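You operate a simulated robot arm through the tools that you are given. There is no shell and no other tool. Be economical: measure what you need, move in short steps, check, and stop when the job is done.

You run a simulated robot arm. Do the job below in one go: nothing can be reset, and whatever is moved stays where it is left.

TASK
Put one of the binder clips from the top of the finishing table on the green kneeling pad.
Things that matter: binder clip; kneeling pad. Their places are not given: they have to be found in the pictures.

The check looks at the end state, three seconds after you hand in, the way a careful person would. Anything else that was tipped, shoved, dropped, spilled or broken makes it a failure.

THE ROBOT
A 7-joint arm with a two-finger parallel gripper, fixed in place. Base frame: the origin is at the foot of the arm, x ahead of it, y to its left, z up; the work surface is at about z = 0. Readings come in m, degrees, newtons and seconds.
With the tool pointing down near the work surface it reaches from about 0.22 to 0.58 m from the base axis. Its first joint turns from -66.0 to 66.0 degrees. Payload 2.5 kg.
Tool frame: the origin (TCP) lies between the finger pads and is the grasp point; the fingertips stand 0.023 m ahead of it; z points along the fingers, y is the line along which they close. Largest opening 0.094 m; finger width 0.038, thickness 0.01; the body of the gripper, 0.054 by 0.096 m, starts 0.039 m behind the TCP.
Orientation is that of the tool frame in the base frame, as [roll, pitch, yaw] about the fixed x, y, z axes, in that order (R = Rz(yaw) Ry(pitch) Rx(roll)). With the fingers straight down and closing along the base's y, the tool's x points along the base's -x, its y along +y and its z along -z.

THE INTERFACE
- The arm moves only by the tool jog_arm. Its argument "increments" is text: rows parted by semicolons, each of 7 numbers parted by spaces: the shift along the tool's x, y, z in m, then the turn, a rotation vector about the tool's x, y, z in degrees, then the opening, from 0 (shut) to 1 (fully open). In form: tx ty tz ax ay az claw; .... A call has 1 to 8 rows; each row shifts and turns the commanded pose from where the row before left it, along the tool's axes as they then stand. Each row takes 0.2 s and may step no farther than 0.05 m and 8.6 degrees from the row before; otherwise, or with a gripper value out of range, the whole call is refused. A pose out of reach is approached as far as the arm can. The call stops where the force on the tool passes 40 N (or 10 N more than at its start, if that is more) or the arm is blocked; 0.2 s more then pass. The fingers move at their own pace (about 0.108 m/s each) and stop on an object; they squeeze with about 41 N. The grip force told is the motor's: it shows also when the fingers shut on nothing. Time passes only in rows, and 0.2 s behind the last, so rows that do not move let the fingers close. The reply holds the time, the measured pose of the TCP, the force on the tool along the base axes, the opening and the grip force, in the units named above and with some noise, and new pictures: "show" is both (left out), scene, wrist or none.
- Cameras (640 x 400 px; columns grow to the right, rows downward): "scene" is fixed at [0.1303, -0.4141, 0.548]; the picture's right is [0.73, -0.69, 0.00], its down [-0.37, -0.39, -0.84] and it looks along [0.58, 0.61, -0.54] (base axes); focal length 341 px, centre (320, 200). "wrist" rides on the gripper at [-0.039, 0, -0.044] in the tool frame; the picture's right is [0.00, -1.00, 0.00], its down [0.97, 0.00, -0.24] and it looks along [0.24, 0.00, 0.97] (tool axes); focal length 218 px, centre (320, 200).
- pixel_to_xyz(camera, pixels): for up to 12 pixels [column, row] of the newest picture of that camera ("zoom" is the newest enlarged one), the place [x, y, z] in the base frame of the surface seen there, good to about 0.003 m. The clock stands still meanwhile.
- inspect(camera, box): a new picture of the part [left, top, right, bottom] of that camera's present view, enlarged. The clock stands still meanwhile.
- job_done(): hands the job in; it is judged then, once.

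Go step by step. Measure first, check grasps and placings, and put right what went wrong. The budget is 60 turns and 120 pictures, counting those below and the enlarged ones. Unless the task says otherwise, let go and move clear before handing in, and close with one line.

The tools are called after "Request:" as name(argument=value, ...) on one line, values as JSON. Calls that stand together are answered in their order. jog_arm: Moves the arm, as the interface text tells. Its arguments: {"type":"object","properties":{"increments":{"type":"string"},"show":{"type":"string","enum":["both","scene","wrist","none"]}},"required":["increments"]} The other tools are called the same way: pixel_to_xyz (camera, pixels) gives the place of the surface under pixels of a picture; inspect (camera, box) takes an enlarged picture of a part of a camera's view; job_done () hands the job in.

At the start:

```text
t: 0.0
ee_pos: [0.3332, 0.1077, 0.2755]
tcp_rot: [-180.0, -0.1, 180.0]
force: [-0.2, -0.2, 0.2]
gripper_width: 0.0938
gripper_force: 0.0
```

scene: 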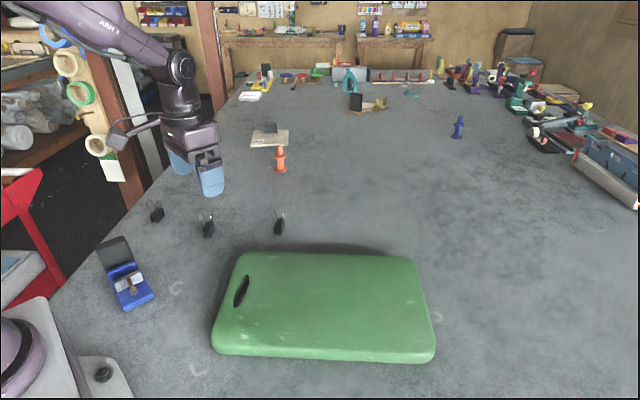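
wrist: 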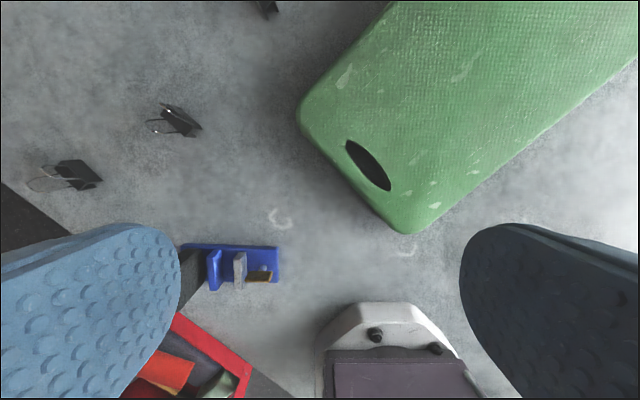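

The scene shows three binder clips, at about (156,213), (208,227) and (279,224), and the green pad at about (330,305). I'll enlarge the clips and measure them.

Request:
inspect(camera="scene", box=[130, 180, 310, 292])

Request:
pixel_to_xyz(camera="scene", pixels=[[156, 214], [208, 230], [279, 227], [240, 262], [410, 262], [425, 340], [230, 335], [325, 305], [240, 240], [280, 165]])

Request:
inspect(camera="wrist", box=[0, 80, 240, 230])

```text
3.56 times, centred on (220, 236) of scene
```

zoom: 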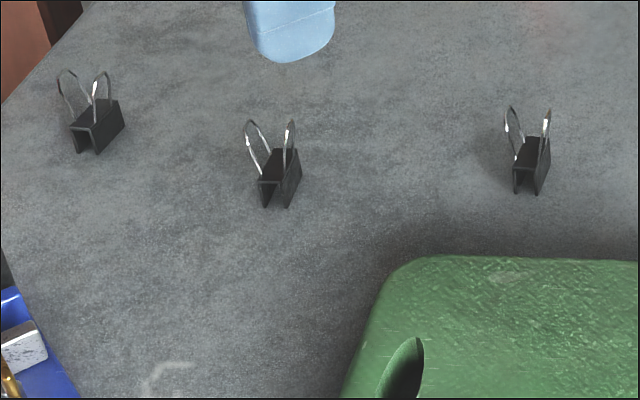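

```text
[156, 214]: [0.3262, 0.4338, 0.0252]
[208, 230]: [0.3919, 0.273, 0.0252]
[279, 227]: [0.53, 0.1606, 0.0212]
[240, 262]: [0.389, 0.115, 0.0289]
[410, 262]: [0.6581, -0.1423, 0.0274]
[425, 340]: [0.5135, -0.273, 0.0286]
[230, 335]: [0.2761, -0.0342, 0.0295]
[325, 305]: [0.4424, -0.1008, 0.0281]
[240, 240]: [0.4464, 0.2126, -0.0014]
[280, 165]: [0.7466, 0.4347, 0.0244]
```

```text
2.67 times, centred on (120, 155) of wrist
```

zoom: 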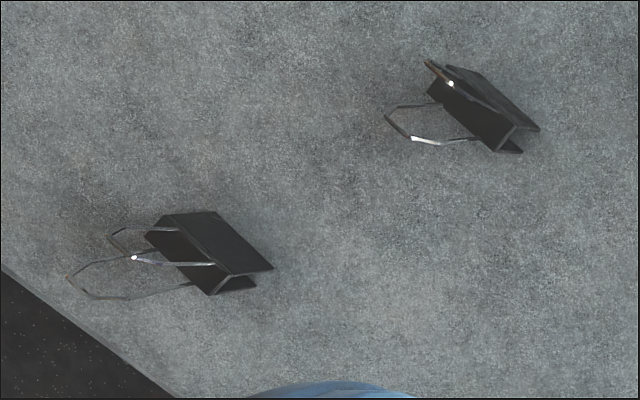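

The middle clip, near (0.39, 0.27), is well within reach, and the pad top is at z≈0.028. I'll move above the clip for a closer look.

Request:
jog_arm(increments="-0.012 0.033 0.02 0 0 0 1; -0.012 0.033 0.02 0 0 0 1; -0.012 0.033 0.02 0 0 0 1; -0.012 0.033 0.02 0 0 0 1; -0.012 0.033 0.02 0 0 0 1; 0 0 0 0 0 0 1", show="both")

```text
t: 1.4
ee_pos: [0.3931, 0.2718, 0.1753]
tcp_rot: [-179.9, 0.1, -180.0]
force: [0.0, 0.1, -0.4]
gripper_width: 0.0937
gripper_force: 0.0
```

scene: 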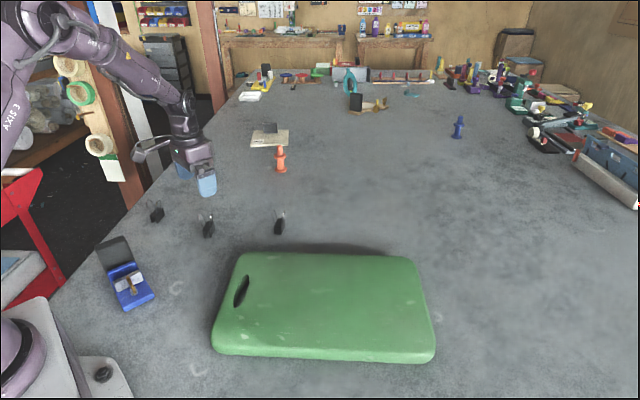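
wrist: 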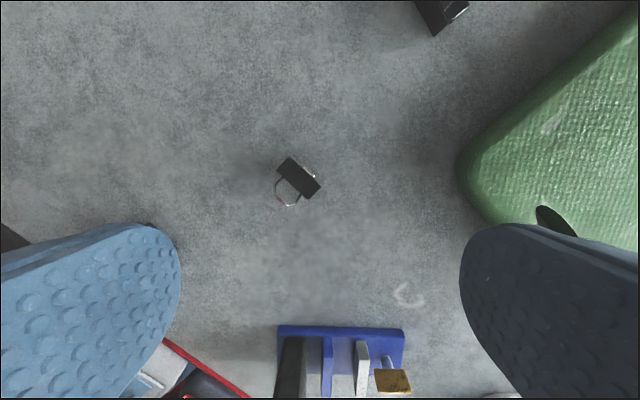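

The clip shows in the wrist view at about (298,178). I'll enlarge it for its outline and measure.

Request:
inspect(camera="wrist", box=[258, 140, 354, 200])

Request:
pixel_to_xyz(camera="wrist", pixels=[[290, 161], [281, 168], [317, 184], [308, 194], [299, 178], [278, 202], [300, 205]])

Request:
inspect(camera="scene", box=[176, 205, 240, 245])

```text
6.67 times, centred on (306, 170) of wrist
```

zoom: 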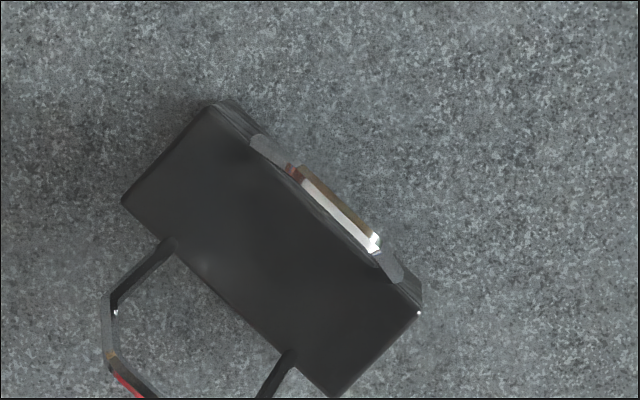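

```text
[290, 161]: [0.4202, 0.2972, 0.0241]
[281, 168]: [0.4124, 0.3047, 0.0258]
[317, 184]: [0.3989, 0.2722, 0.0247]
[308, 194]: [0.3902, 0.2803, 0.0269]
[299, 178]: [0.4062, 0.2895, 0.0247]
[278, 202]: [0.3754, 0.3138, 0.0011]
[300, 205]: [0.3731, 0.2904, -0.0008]
```

```text
10.00 times, centred on (208, 225) of scene
```

zoom: 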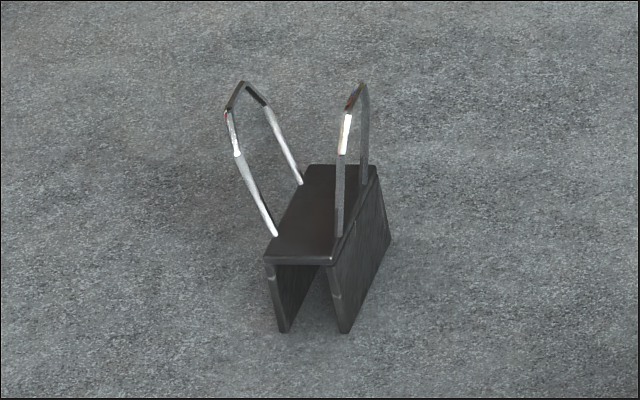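

The clip top is about 32 x 11 mm at z≈0.025, centred near (0.405, 0.288), with its long axis about 47° from base x. I'll grip along the long axis, clear of the handles, so first I'll measure the handle height.

Request:
pixel_to_xyz(camera="zoom", pixels=[[240, 86], [237, 90], [256, 95], [358, 88], [352, 100], [346, 130], [364, 110], [237, 153], [268, 258], [328, 260], [320, 168], [372, 172]])

```text
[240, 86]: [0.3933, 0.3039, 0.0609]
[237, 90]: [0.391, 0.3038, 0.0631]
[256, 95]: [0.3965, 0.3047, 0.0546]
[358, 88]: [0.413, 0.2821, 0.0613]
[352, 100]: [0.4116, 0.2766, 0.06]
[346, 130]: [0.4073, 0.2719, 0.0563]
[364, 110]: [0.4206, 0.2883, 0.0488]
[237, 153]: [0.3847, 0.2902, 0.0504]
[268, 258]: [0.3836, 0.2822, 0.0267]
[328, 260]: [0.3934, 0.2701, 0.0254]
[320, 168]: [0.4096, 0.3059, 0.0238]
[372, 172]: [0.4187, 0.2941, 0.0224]
```

The handles rise to z≈0.062 and splay about ±15 mm, so a TCP height of 0.032 clears the gripper body. I'll centre at (0.403, 0.288), turn 43° about tool z and come down partway.

Request:
jog_arm(increments="-0.010 0.016 0 0 0 0 1; 0 0 0.01 0 0 8.6 0.8; 0 0 0.01 0 0 8.6 0.75; 0 0 0.01 0 0 8.6 0.75; 0 0 0.01 0 0 8.6 0.75; 0 0 0.01 0 0 8.6 0.75; 0 0 0.01 0 0 0 0.75; 0 0 0 0 0 0 0.75")

```text
t: 3.2
ee_pos: [0.4027, 0.2877, 0.1151]
tcp_rot: [179.9, 0.0, 137.0]
force: [-0.6, -0.3, -0.5]
gripper_width: 0.0704
gripper_force: 0.1
```

scene: 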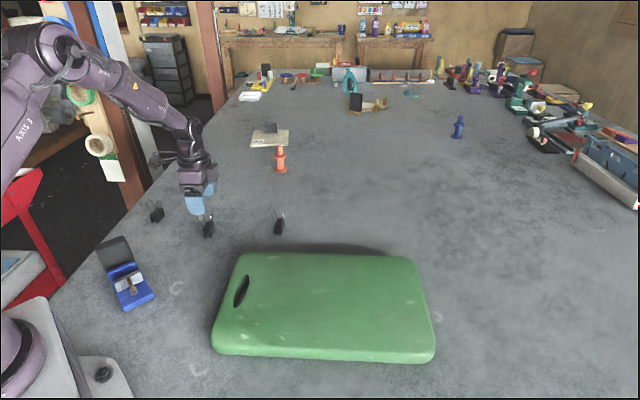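
wrist: 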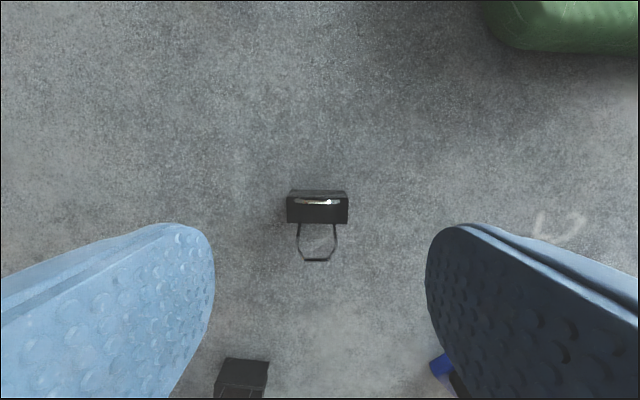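

The clip is square in the wrist view at (317,207), where the TCP axis should be (row ≈209). I'll descend 0.083 m.

Request:
jog_arm(increments="0 0 0.03 0 0 0 0.75; 0 0 0.025 0 0 0 0.75; 0 0 0.018 0 0 0 0.75; 0 0 0.010 0 0 0 0.75; 0 0 0 0 0 0 0.75")

```text
t: 4.4
ee_pos: [0.4017, 0.2884, 0.031]
tcp_rot: [179.9, 0.1, 137.0]
force: [0.5, -0.2, 1.2]
gripper_width: 0.0705
gripper_force: 0.1
```

scene: 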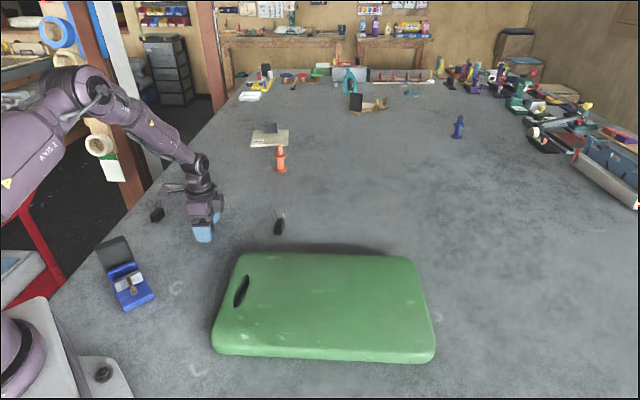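
wrist: 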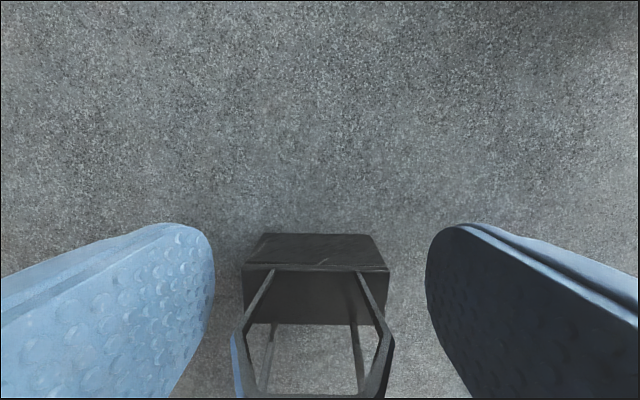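

The clip sits between the fingers, around (315,280), without contact. I'll close now.

Request:
jog_arm(increments="0 0 0 0 0 0 0.2; 0 0 0 0 0 0 0.2; 0 0 0 0 0 0 0.2")

```text
t: 5.2
ee_pos: [0.4026, 0.2873, 0.0317]
tcp_rot: [180.0, 0.1, 137.0]
force: [-0.7, -0.9, -0.7]
gripper_width: 0.039
gripper_force: 40.7
```

scene: 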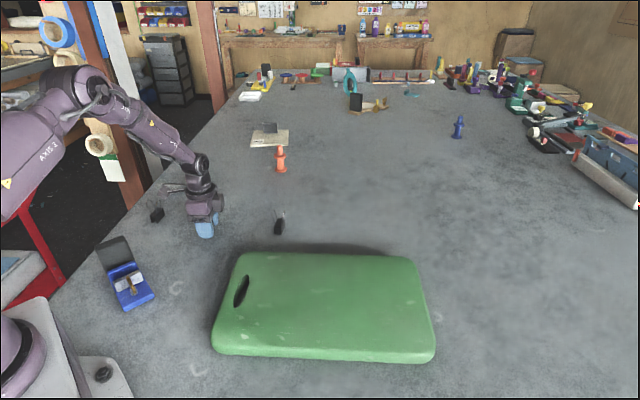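
wrist: 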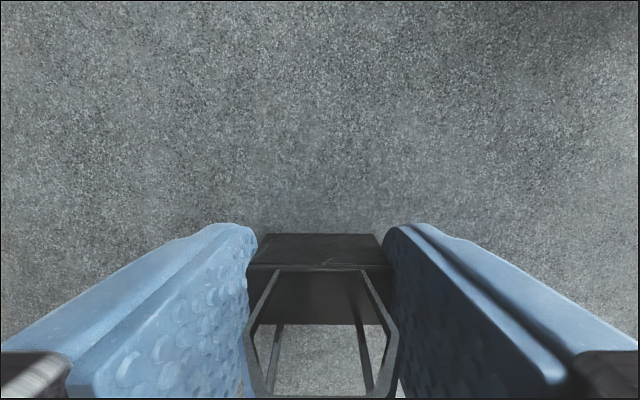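

The fingers hold the clip by its ends (width 0.039, 40.7 N). I'll lift it.

Request:
jog_arm(increments="0 0 -0.015 0 0 0 0.2; 0 0 -0.025 0 0 0 0.2; 0 0 -0.03 0 0 0 0.2; 0 0 -0.03 0 0 0 0.2; 0 0 0 0 0 0 0.2")

```text
t: 6.4
ee_pos: [0.4029, 0.2879, 0.132]
tcp_rot: [-180.0, 0.0, 137.0]
force: [0.5, -0.7, -0.7]
gripper_width: 0.022
gripper_force: 41.6
```

scene: 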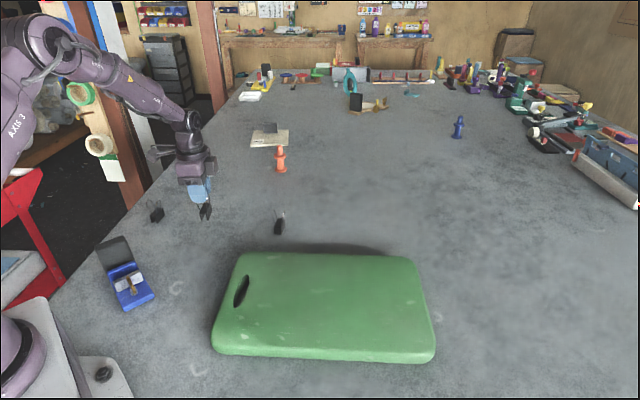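
wrist: 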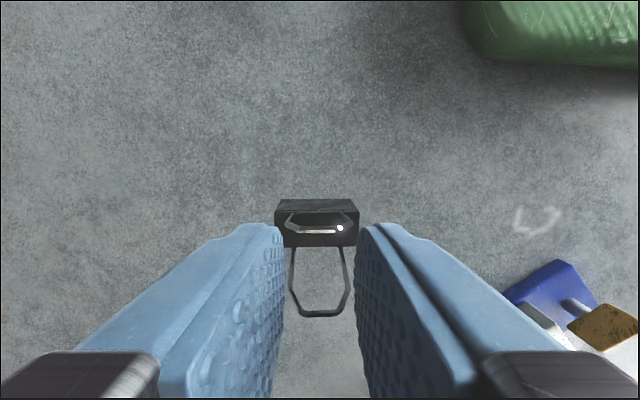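

The opening dropped to 0.022, so the clip slipped and may now hang by its handles. I'll look closer.

Request:
inspect(camera="scene", box=[160, 160, 256, 220])

Request:
inspect(camera="wrist", box=[240, 180, 400, 280])

Request:
pixel_to_xyz(camera="wrist", pixels=[[316, 240], [280, 240], [352, 240], [316, 203], [205, 100]])

Request:
pixel_to_xyz(camera="scene", pixels=[[205, 212], [208, 230]])

```text
6.67 times, centred on (208, 190) of scene
```

zoom: 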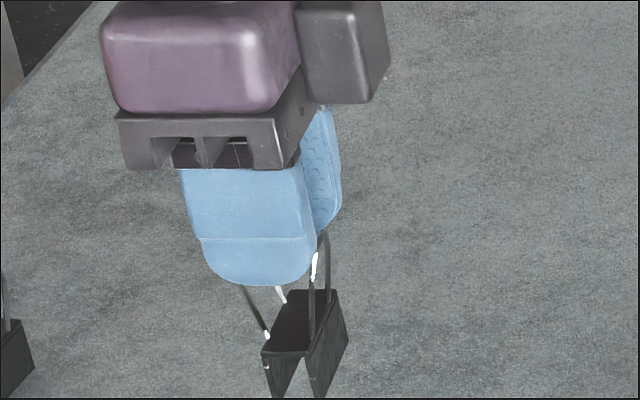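

```text
4.00 times, centred on (320, 230) of wrist
```

zoom: 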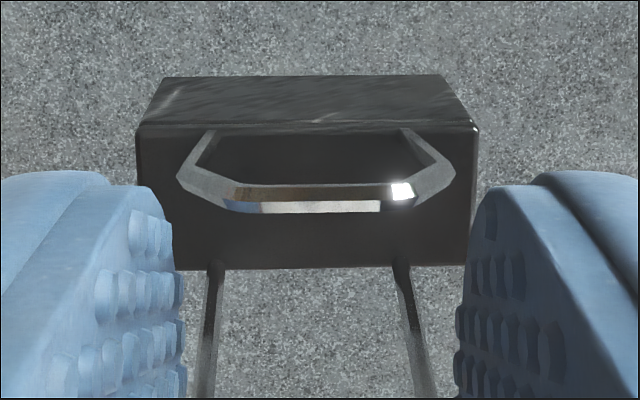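

```text
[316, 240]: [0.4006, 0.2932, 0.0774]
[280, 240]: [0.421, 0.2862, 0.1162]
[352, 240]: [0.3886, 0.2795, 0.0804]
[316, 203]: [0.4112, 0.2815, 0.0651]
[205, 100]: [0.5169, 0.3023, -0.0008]
```

```text
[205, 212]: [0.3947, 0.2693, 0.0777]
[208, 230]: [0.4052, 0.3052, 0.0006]
```

The clip hangs by its handles near the fingertips, with its body top at z≈0.08. I'll wait without moving to see whether it is still slipping.

Request:
jog_arm(increments="0 0 0 0 0 0 0.2; 0 0 0 0 0 0 0.2; 0 0 0 0 0 0 0.2; 0 0 0 0 0 0 0.2", show="wrist")

Request:
inspect(camera="scene", box=[160, 160, 256, 220])

```text
t: 7.4
ee_pos: [0.4036, 0.2874, 0.1322]
tcp_rot: [180.0, 0.0, 136.9]
force: [-0.8, 0.1, 0.1]
gripper_width: 0.0224
gripper_force: 41.0
```

wrist: 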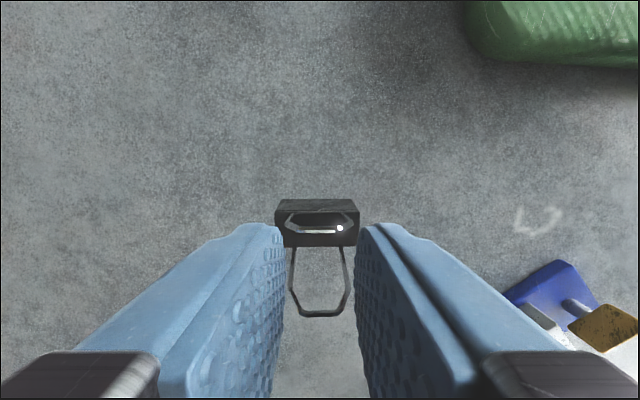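

```text
6.67 times, centred on (208, 190) of scene
```

zoom: 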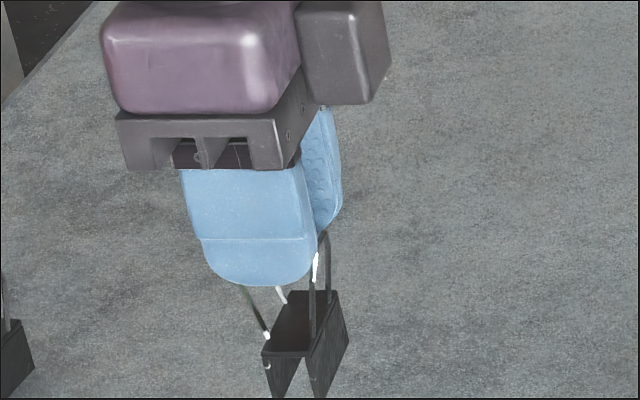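

The hold is steady but shallow. I'll set the clip back on the table (down ≈0.053), open, and take the handles deeper with the tips just above the body.

Request:
jog_arm(increments="0 0 0.02 0 0 0 0.2; 0 0 0.02 0 0 0 0.2; 0 0 0.01 0 0 0 0.2; 0 0 0.0025 0 0 0 0.2; 0 0 0 0 0 0 0.2")

```text
t: 8.6
ee_pos: [0.4037, 0.2881, 0.0799]
tcp_rot: [180.0, 0.0, 137.1]
force: [-0.1, 0.6, -0.2]
gripper_width: 0.0225
gripper_force: 40.6
```

scene: 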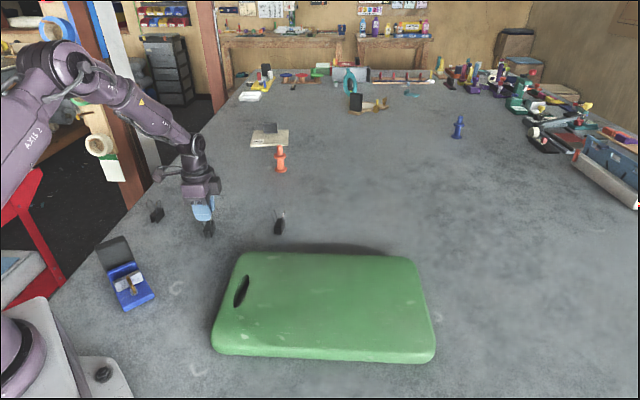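
wrist: 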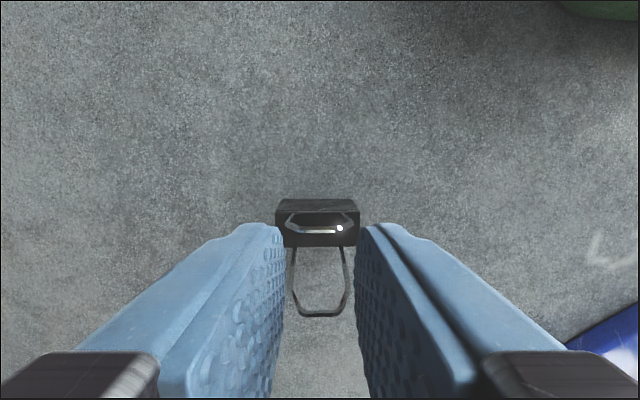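

No contact force yet. I'll measure how far the clip is above the table.

Request:
pixel_to_xyz(camera="wrist", pixels=[[316, 241], [340, 242], [316, 222], [290, 242], [316, 205]])

Request:
jog_arm(increments="0 0 0.0015 0 0 0 0.2; 0 0 0 0 0 0 0.2", show="none")

```text
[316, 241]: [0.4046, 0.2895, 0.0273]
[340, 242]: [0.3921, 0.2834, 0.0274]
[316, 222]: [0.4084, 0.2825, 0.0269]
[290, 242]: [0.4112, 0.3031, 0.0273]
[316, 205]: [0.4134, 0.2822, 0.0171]
```

```text
t: 9.2
ee_pos: [0.4038, 0.2877, 0.0783]
tcp_rot: [-180.0, 0.0, 136.9]
force: [0.6, 0.6, 0.3]
gripper_width: 0.0221
gripper_force: 41.3
```

The clip is within a millimetre of the table. I'll open, descend to TCP 0.054 and close on the handles.

Request:
jog_arm(increments="0 0 0 0 0 0 0.5; 0 0 0 0 0 0 0.5; 0 0 0.012 0 0 0 0.5; 0 0 0.012 0 0 0 0.5; 0 0 0 0 0 0 0.5")

```text
t: 10.4
ee_pos: [0.4033, 0.2885, 0.0536]
tcp_rot: [-180.0, 0.0, 137.1]
force: [-0.2, 0.3, 0.0]
gripper_width: 0.0471
gripper_force: 0.0
```

scene: 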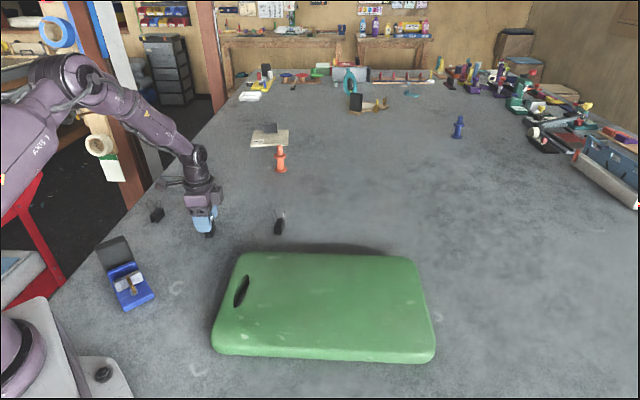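
wrist: 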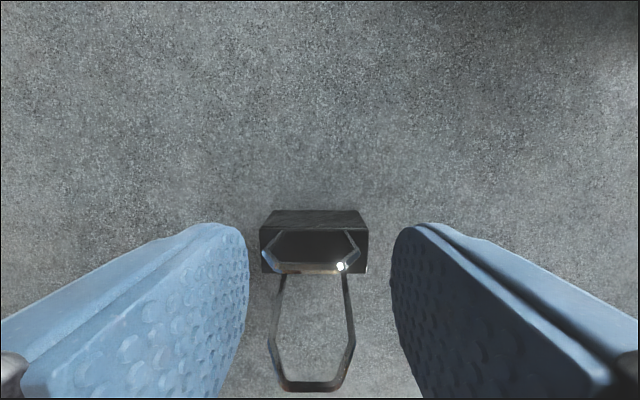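

The clip stands upright with both handles between the pads. I'll close and lift 2 cm.

Request:
jog_arm(increments="0 0 0 0 0 0 0.1; 0 0 0 0 0 0 0.1; 0 0 0 0 0 0 0.1; 0 0 -0.005 0 0 0 0.1; 0 0 -0.01 0 0 0 0.1; 0 0 -0.015 0 0 0 0.1; 0 0 -0.02 0 0 0 0.1; 0 0 0 0 0 0 0.1")

Request:
inspect(camera="scene", box=[160, 180, 256, 240])

```text
t: 12.2
ee_pos: [0.4035, 0.2868, 0.104]
tcp_rot: [-180.0, -0.1, 137.0]
force: [-0.1, -0.1, -0.6]
gripper_width: 0.0227
gripper_force: 41.5
```

scene: 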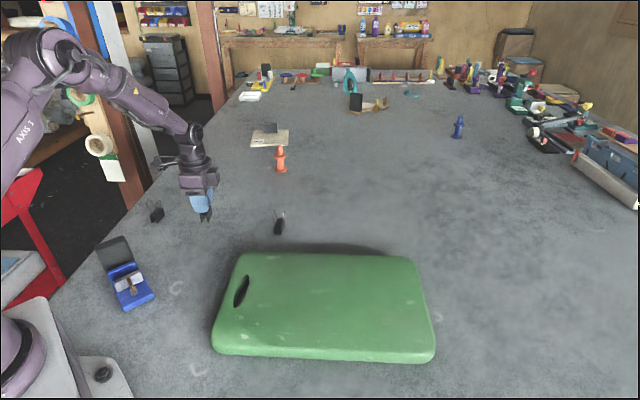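
wrist: 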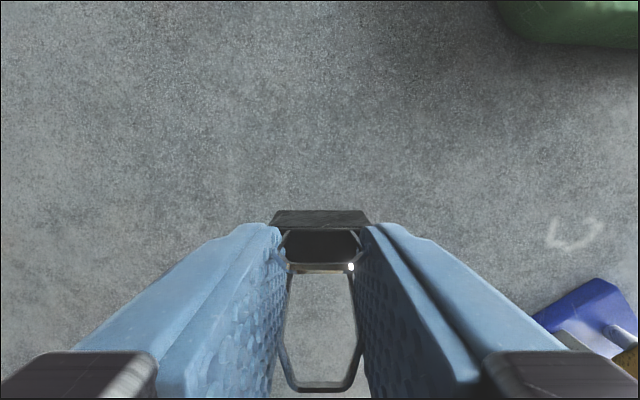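

```text
6.67 times, centred on (208, 210) of scene
```

zoom: 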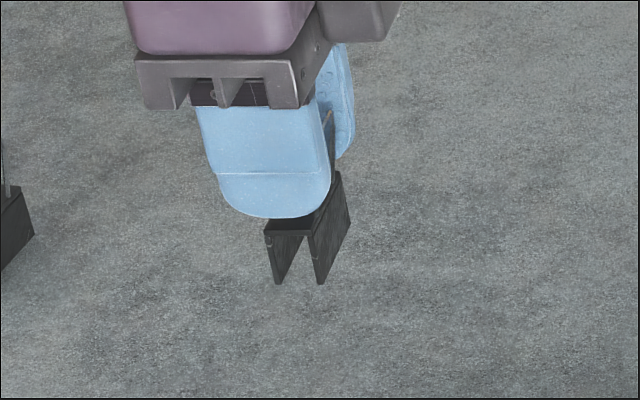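

The grip is deep on the handles with no slip. I'll lift to about 0.14 and start toward pad point (0.44, -0.06).

Request:
jog_arm(increments="0 0 -0.018 0 0 0 0.1; 0 0 -0.018 0 0 0 0.1; -0.022 -0.0191 0 0 0 0 0.1; -0.022 -0.0191 0 0 0 0 0.1; -0.022 -0.0191 0 0 0 0 0.1; -0.022 -0.0191 0 0 0 0 0.1; -0.022 -0.0191 0 0 0 0 0.1; -0.022 -0.0191 0 0 0 0 0.1", show="wrist")

Request:
jog_arm(increments="-0.022 -0.0191 0 0 0 0 0.1; -0.022 -0.0191 0 0 0 0 0.1; -0.022 -0.0191 0 0 0 0 0.1; -0.022 -0.0191 0 0 0 0 0.1; -0.022 -0.0191 0 0 0 0 0.1; -0.022 -0.0191 0 0 0 0 0.1; 0 0 0 0 0 0 0.1")

```text
t: 14.0
ee_pos: [0.4219, 0.114, 0.1406]
tcp_rot: [-180.0, 0.0, 137.0]
force: [-0.5, -0.2, 0.0]
gripper_width: 0.023
gripper_force: 40.8
```

wrist: 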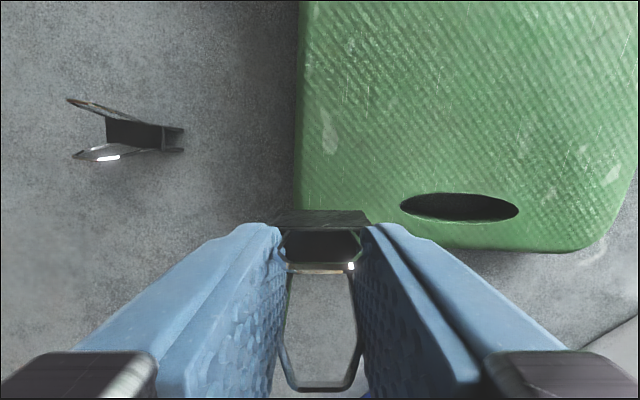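

```text
t: 15.6
ee_pos: [0.4389, -0.06, 0.1406]
tcp_rot: [179.9, 0.0, 136.9]
force: [-0.4, -0.1, -0.1]
gripper_width: 0.0228
gripper_force: 41.5
```

scene: 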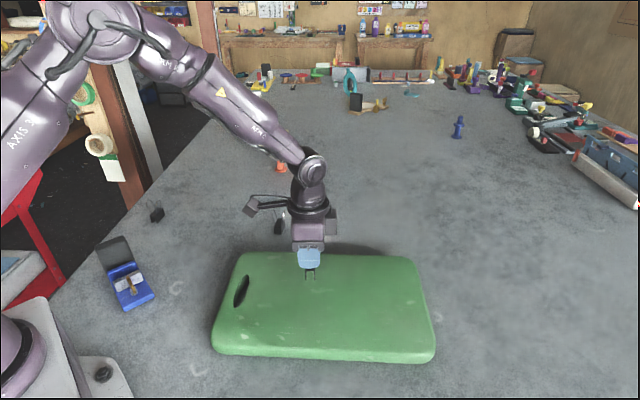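
wrist: 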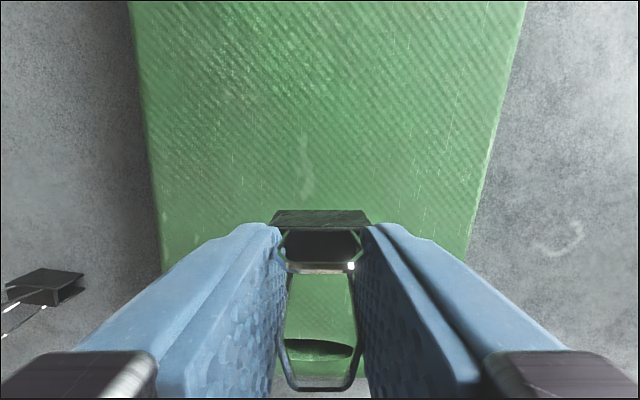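

The clip hangs over the pad, clear of its slot. I'll lower to about 1 mm above the expected contact at TCP ≈0.082.

Request:
jog_arm(increments="0 0 0.02 0 0 0 0.1; 0 0 0.02 0 0 0 0.1; 0 0 0.01 0 0 0 0.1; 0 0 0.005 0 0 0 0.1; 0 0 0.002 0 0 0 0.1; 0 0 0 0 0 0 0.1")

Request:
inspect(camera="scene", box=[262, 240, 358, 300])

```text
t: 17.0
ee_pos: [0.4403, -0.0594, 0.0845]
tcp_rot: [-180.0, 0.0, 136.9]
force: [-0.1, -0.1, 0.2]
gripper_width: 0.0225
gripper_force: 41.1
```

scene: 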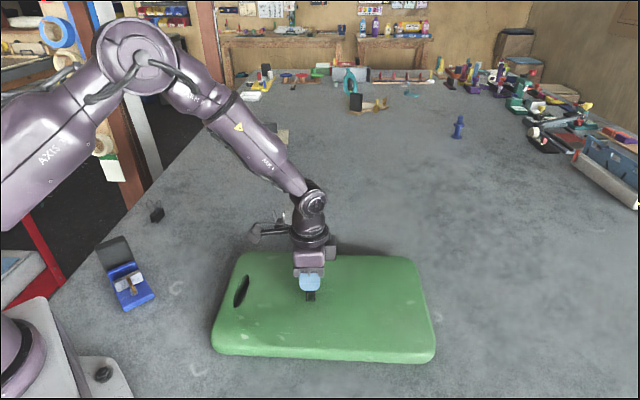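
wrist: 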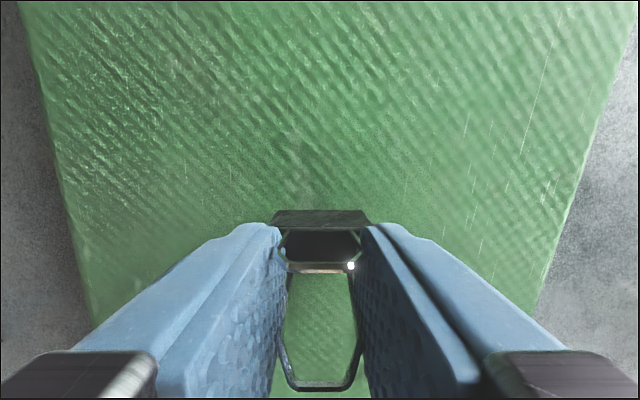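

```text
6.67 times, centred on (310, 270) of scene
```

zoom: 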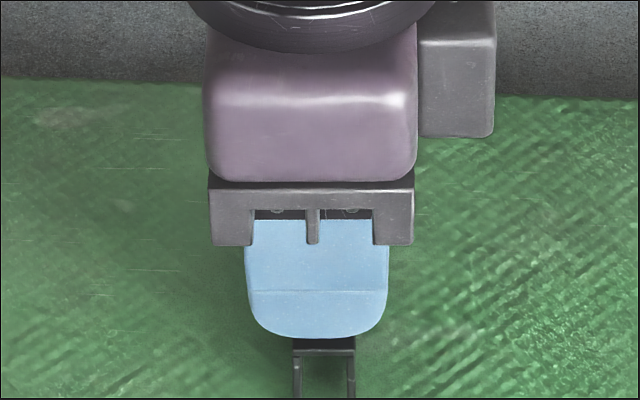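

No contact yet, so I'll lower in 1 mm steps and watch the force.

Request:
jog_arm(increments="0 0 0.001 0 0 0 0.1; 0 0 0.001 0 0 0 0.1; 0 0 0 0 0 0 0.1", show="none")

Request:
inspect(camera="scene", box=[286, 275, 334, 305])

```text
t: 17.8
ee_pos: [0.4406, -0.0584, 0.0816]
tcp_rot: [-180.0, -0.1, 137.0]
force: [-0.4, -1.0, 6.5]
gripper_width: 0.023
gripper_force: 40.6
```

```text
13.33 times, centred on (310, 290) of scene
```

zoom: 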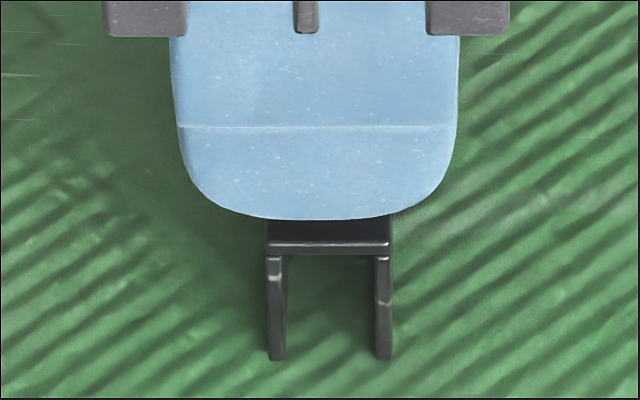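

A 6.5 N upward force shows that the clip rests on the pad. I'll open, then rise straight up.

Request:
jog_arm(increments="0 0 0 0 0 0 0.3; 0 0 0 0 0 0 0.6; 0 0 0 0 0 0 0.6; 0 0 -0.02 0 0 0 0.6; 0 0 -0.04 0 0 0 0.6; 0 0 -0.045 0 0 0 0.6; 0 0 -0.045 0 0 0 0.6; 0 0 0 0 0 0 0.6")

Request:
inspect(camera="scene", box=[262, 240, 358, 300])

```text
t: 19.6
ee_pos: [0.4399, -0.0594, 0.2302]
tcp_rot: [-180.0, 0.0, 137.0]
force: [0.5, 0.6, 0.3]
gripper_width: 0.0564
gripper_force: 0.0
```

scene: 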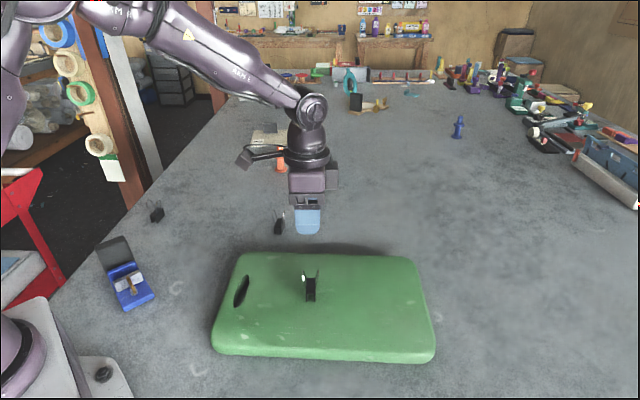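
wrist: 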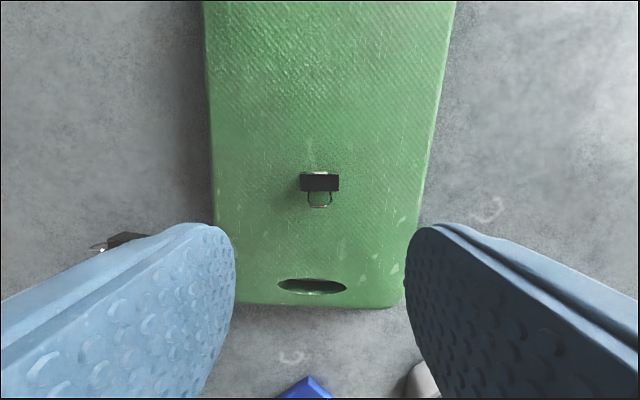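

```text
6.67 times, centred on (310, 270) of scene
```

zoom: 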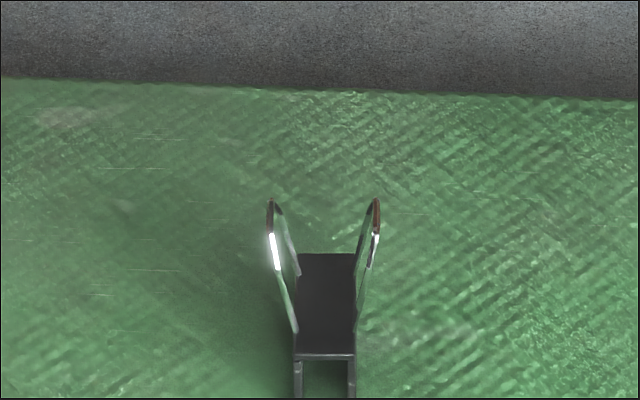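

The clip stands upright on the pad at scene (310,288), the gripper is well clear, and nothing else has moved. I'll hand in.

Request:
job_done()

```text
The job is handed in.
```

One binder clip is standing upright on the green kneeling pad, and nothing else in the final pictures was disturbed; my first grip slipped while lifting, so I set the clip back down and picked it up again by its handles.
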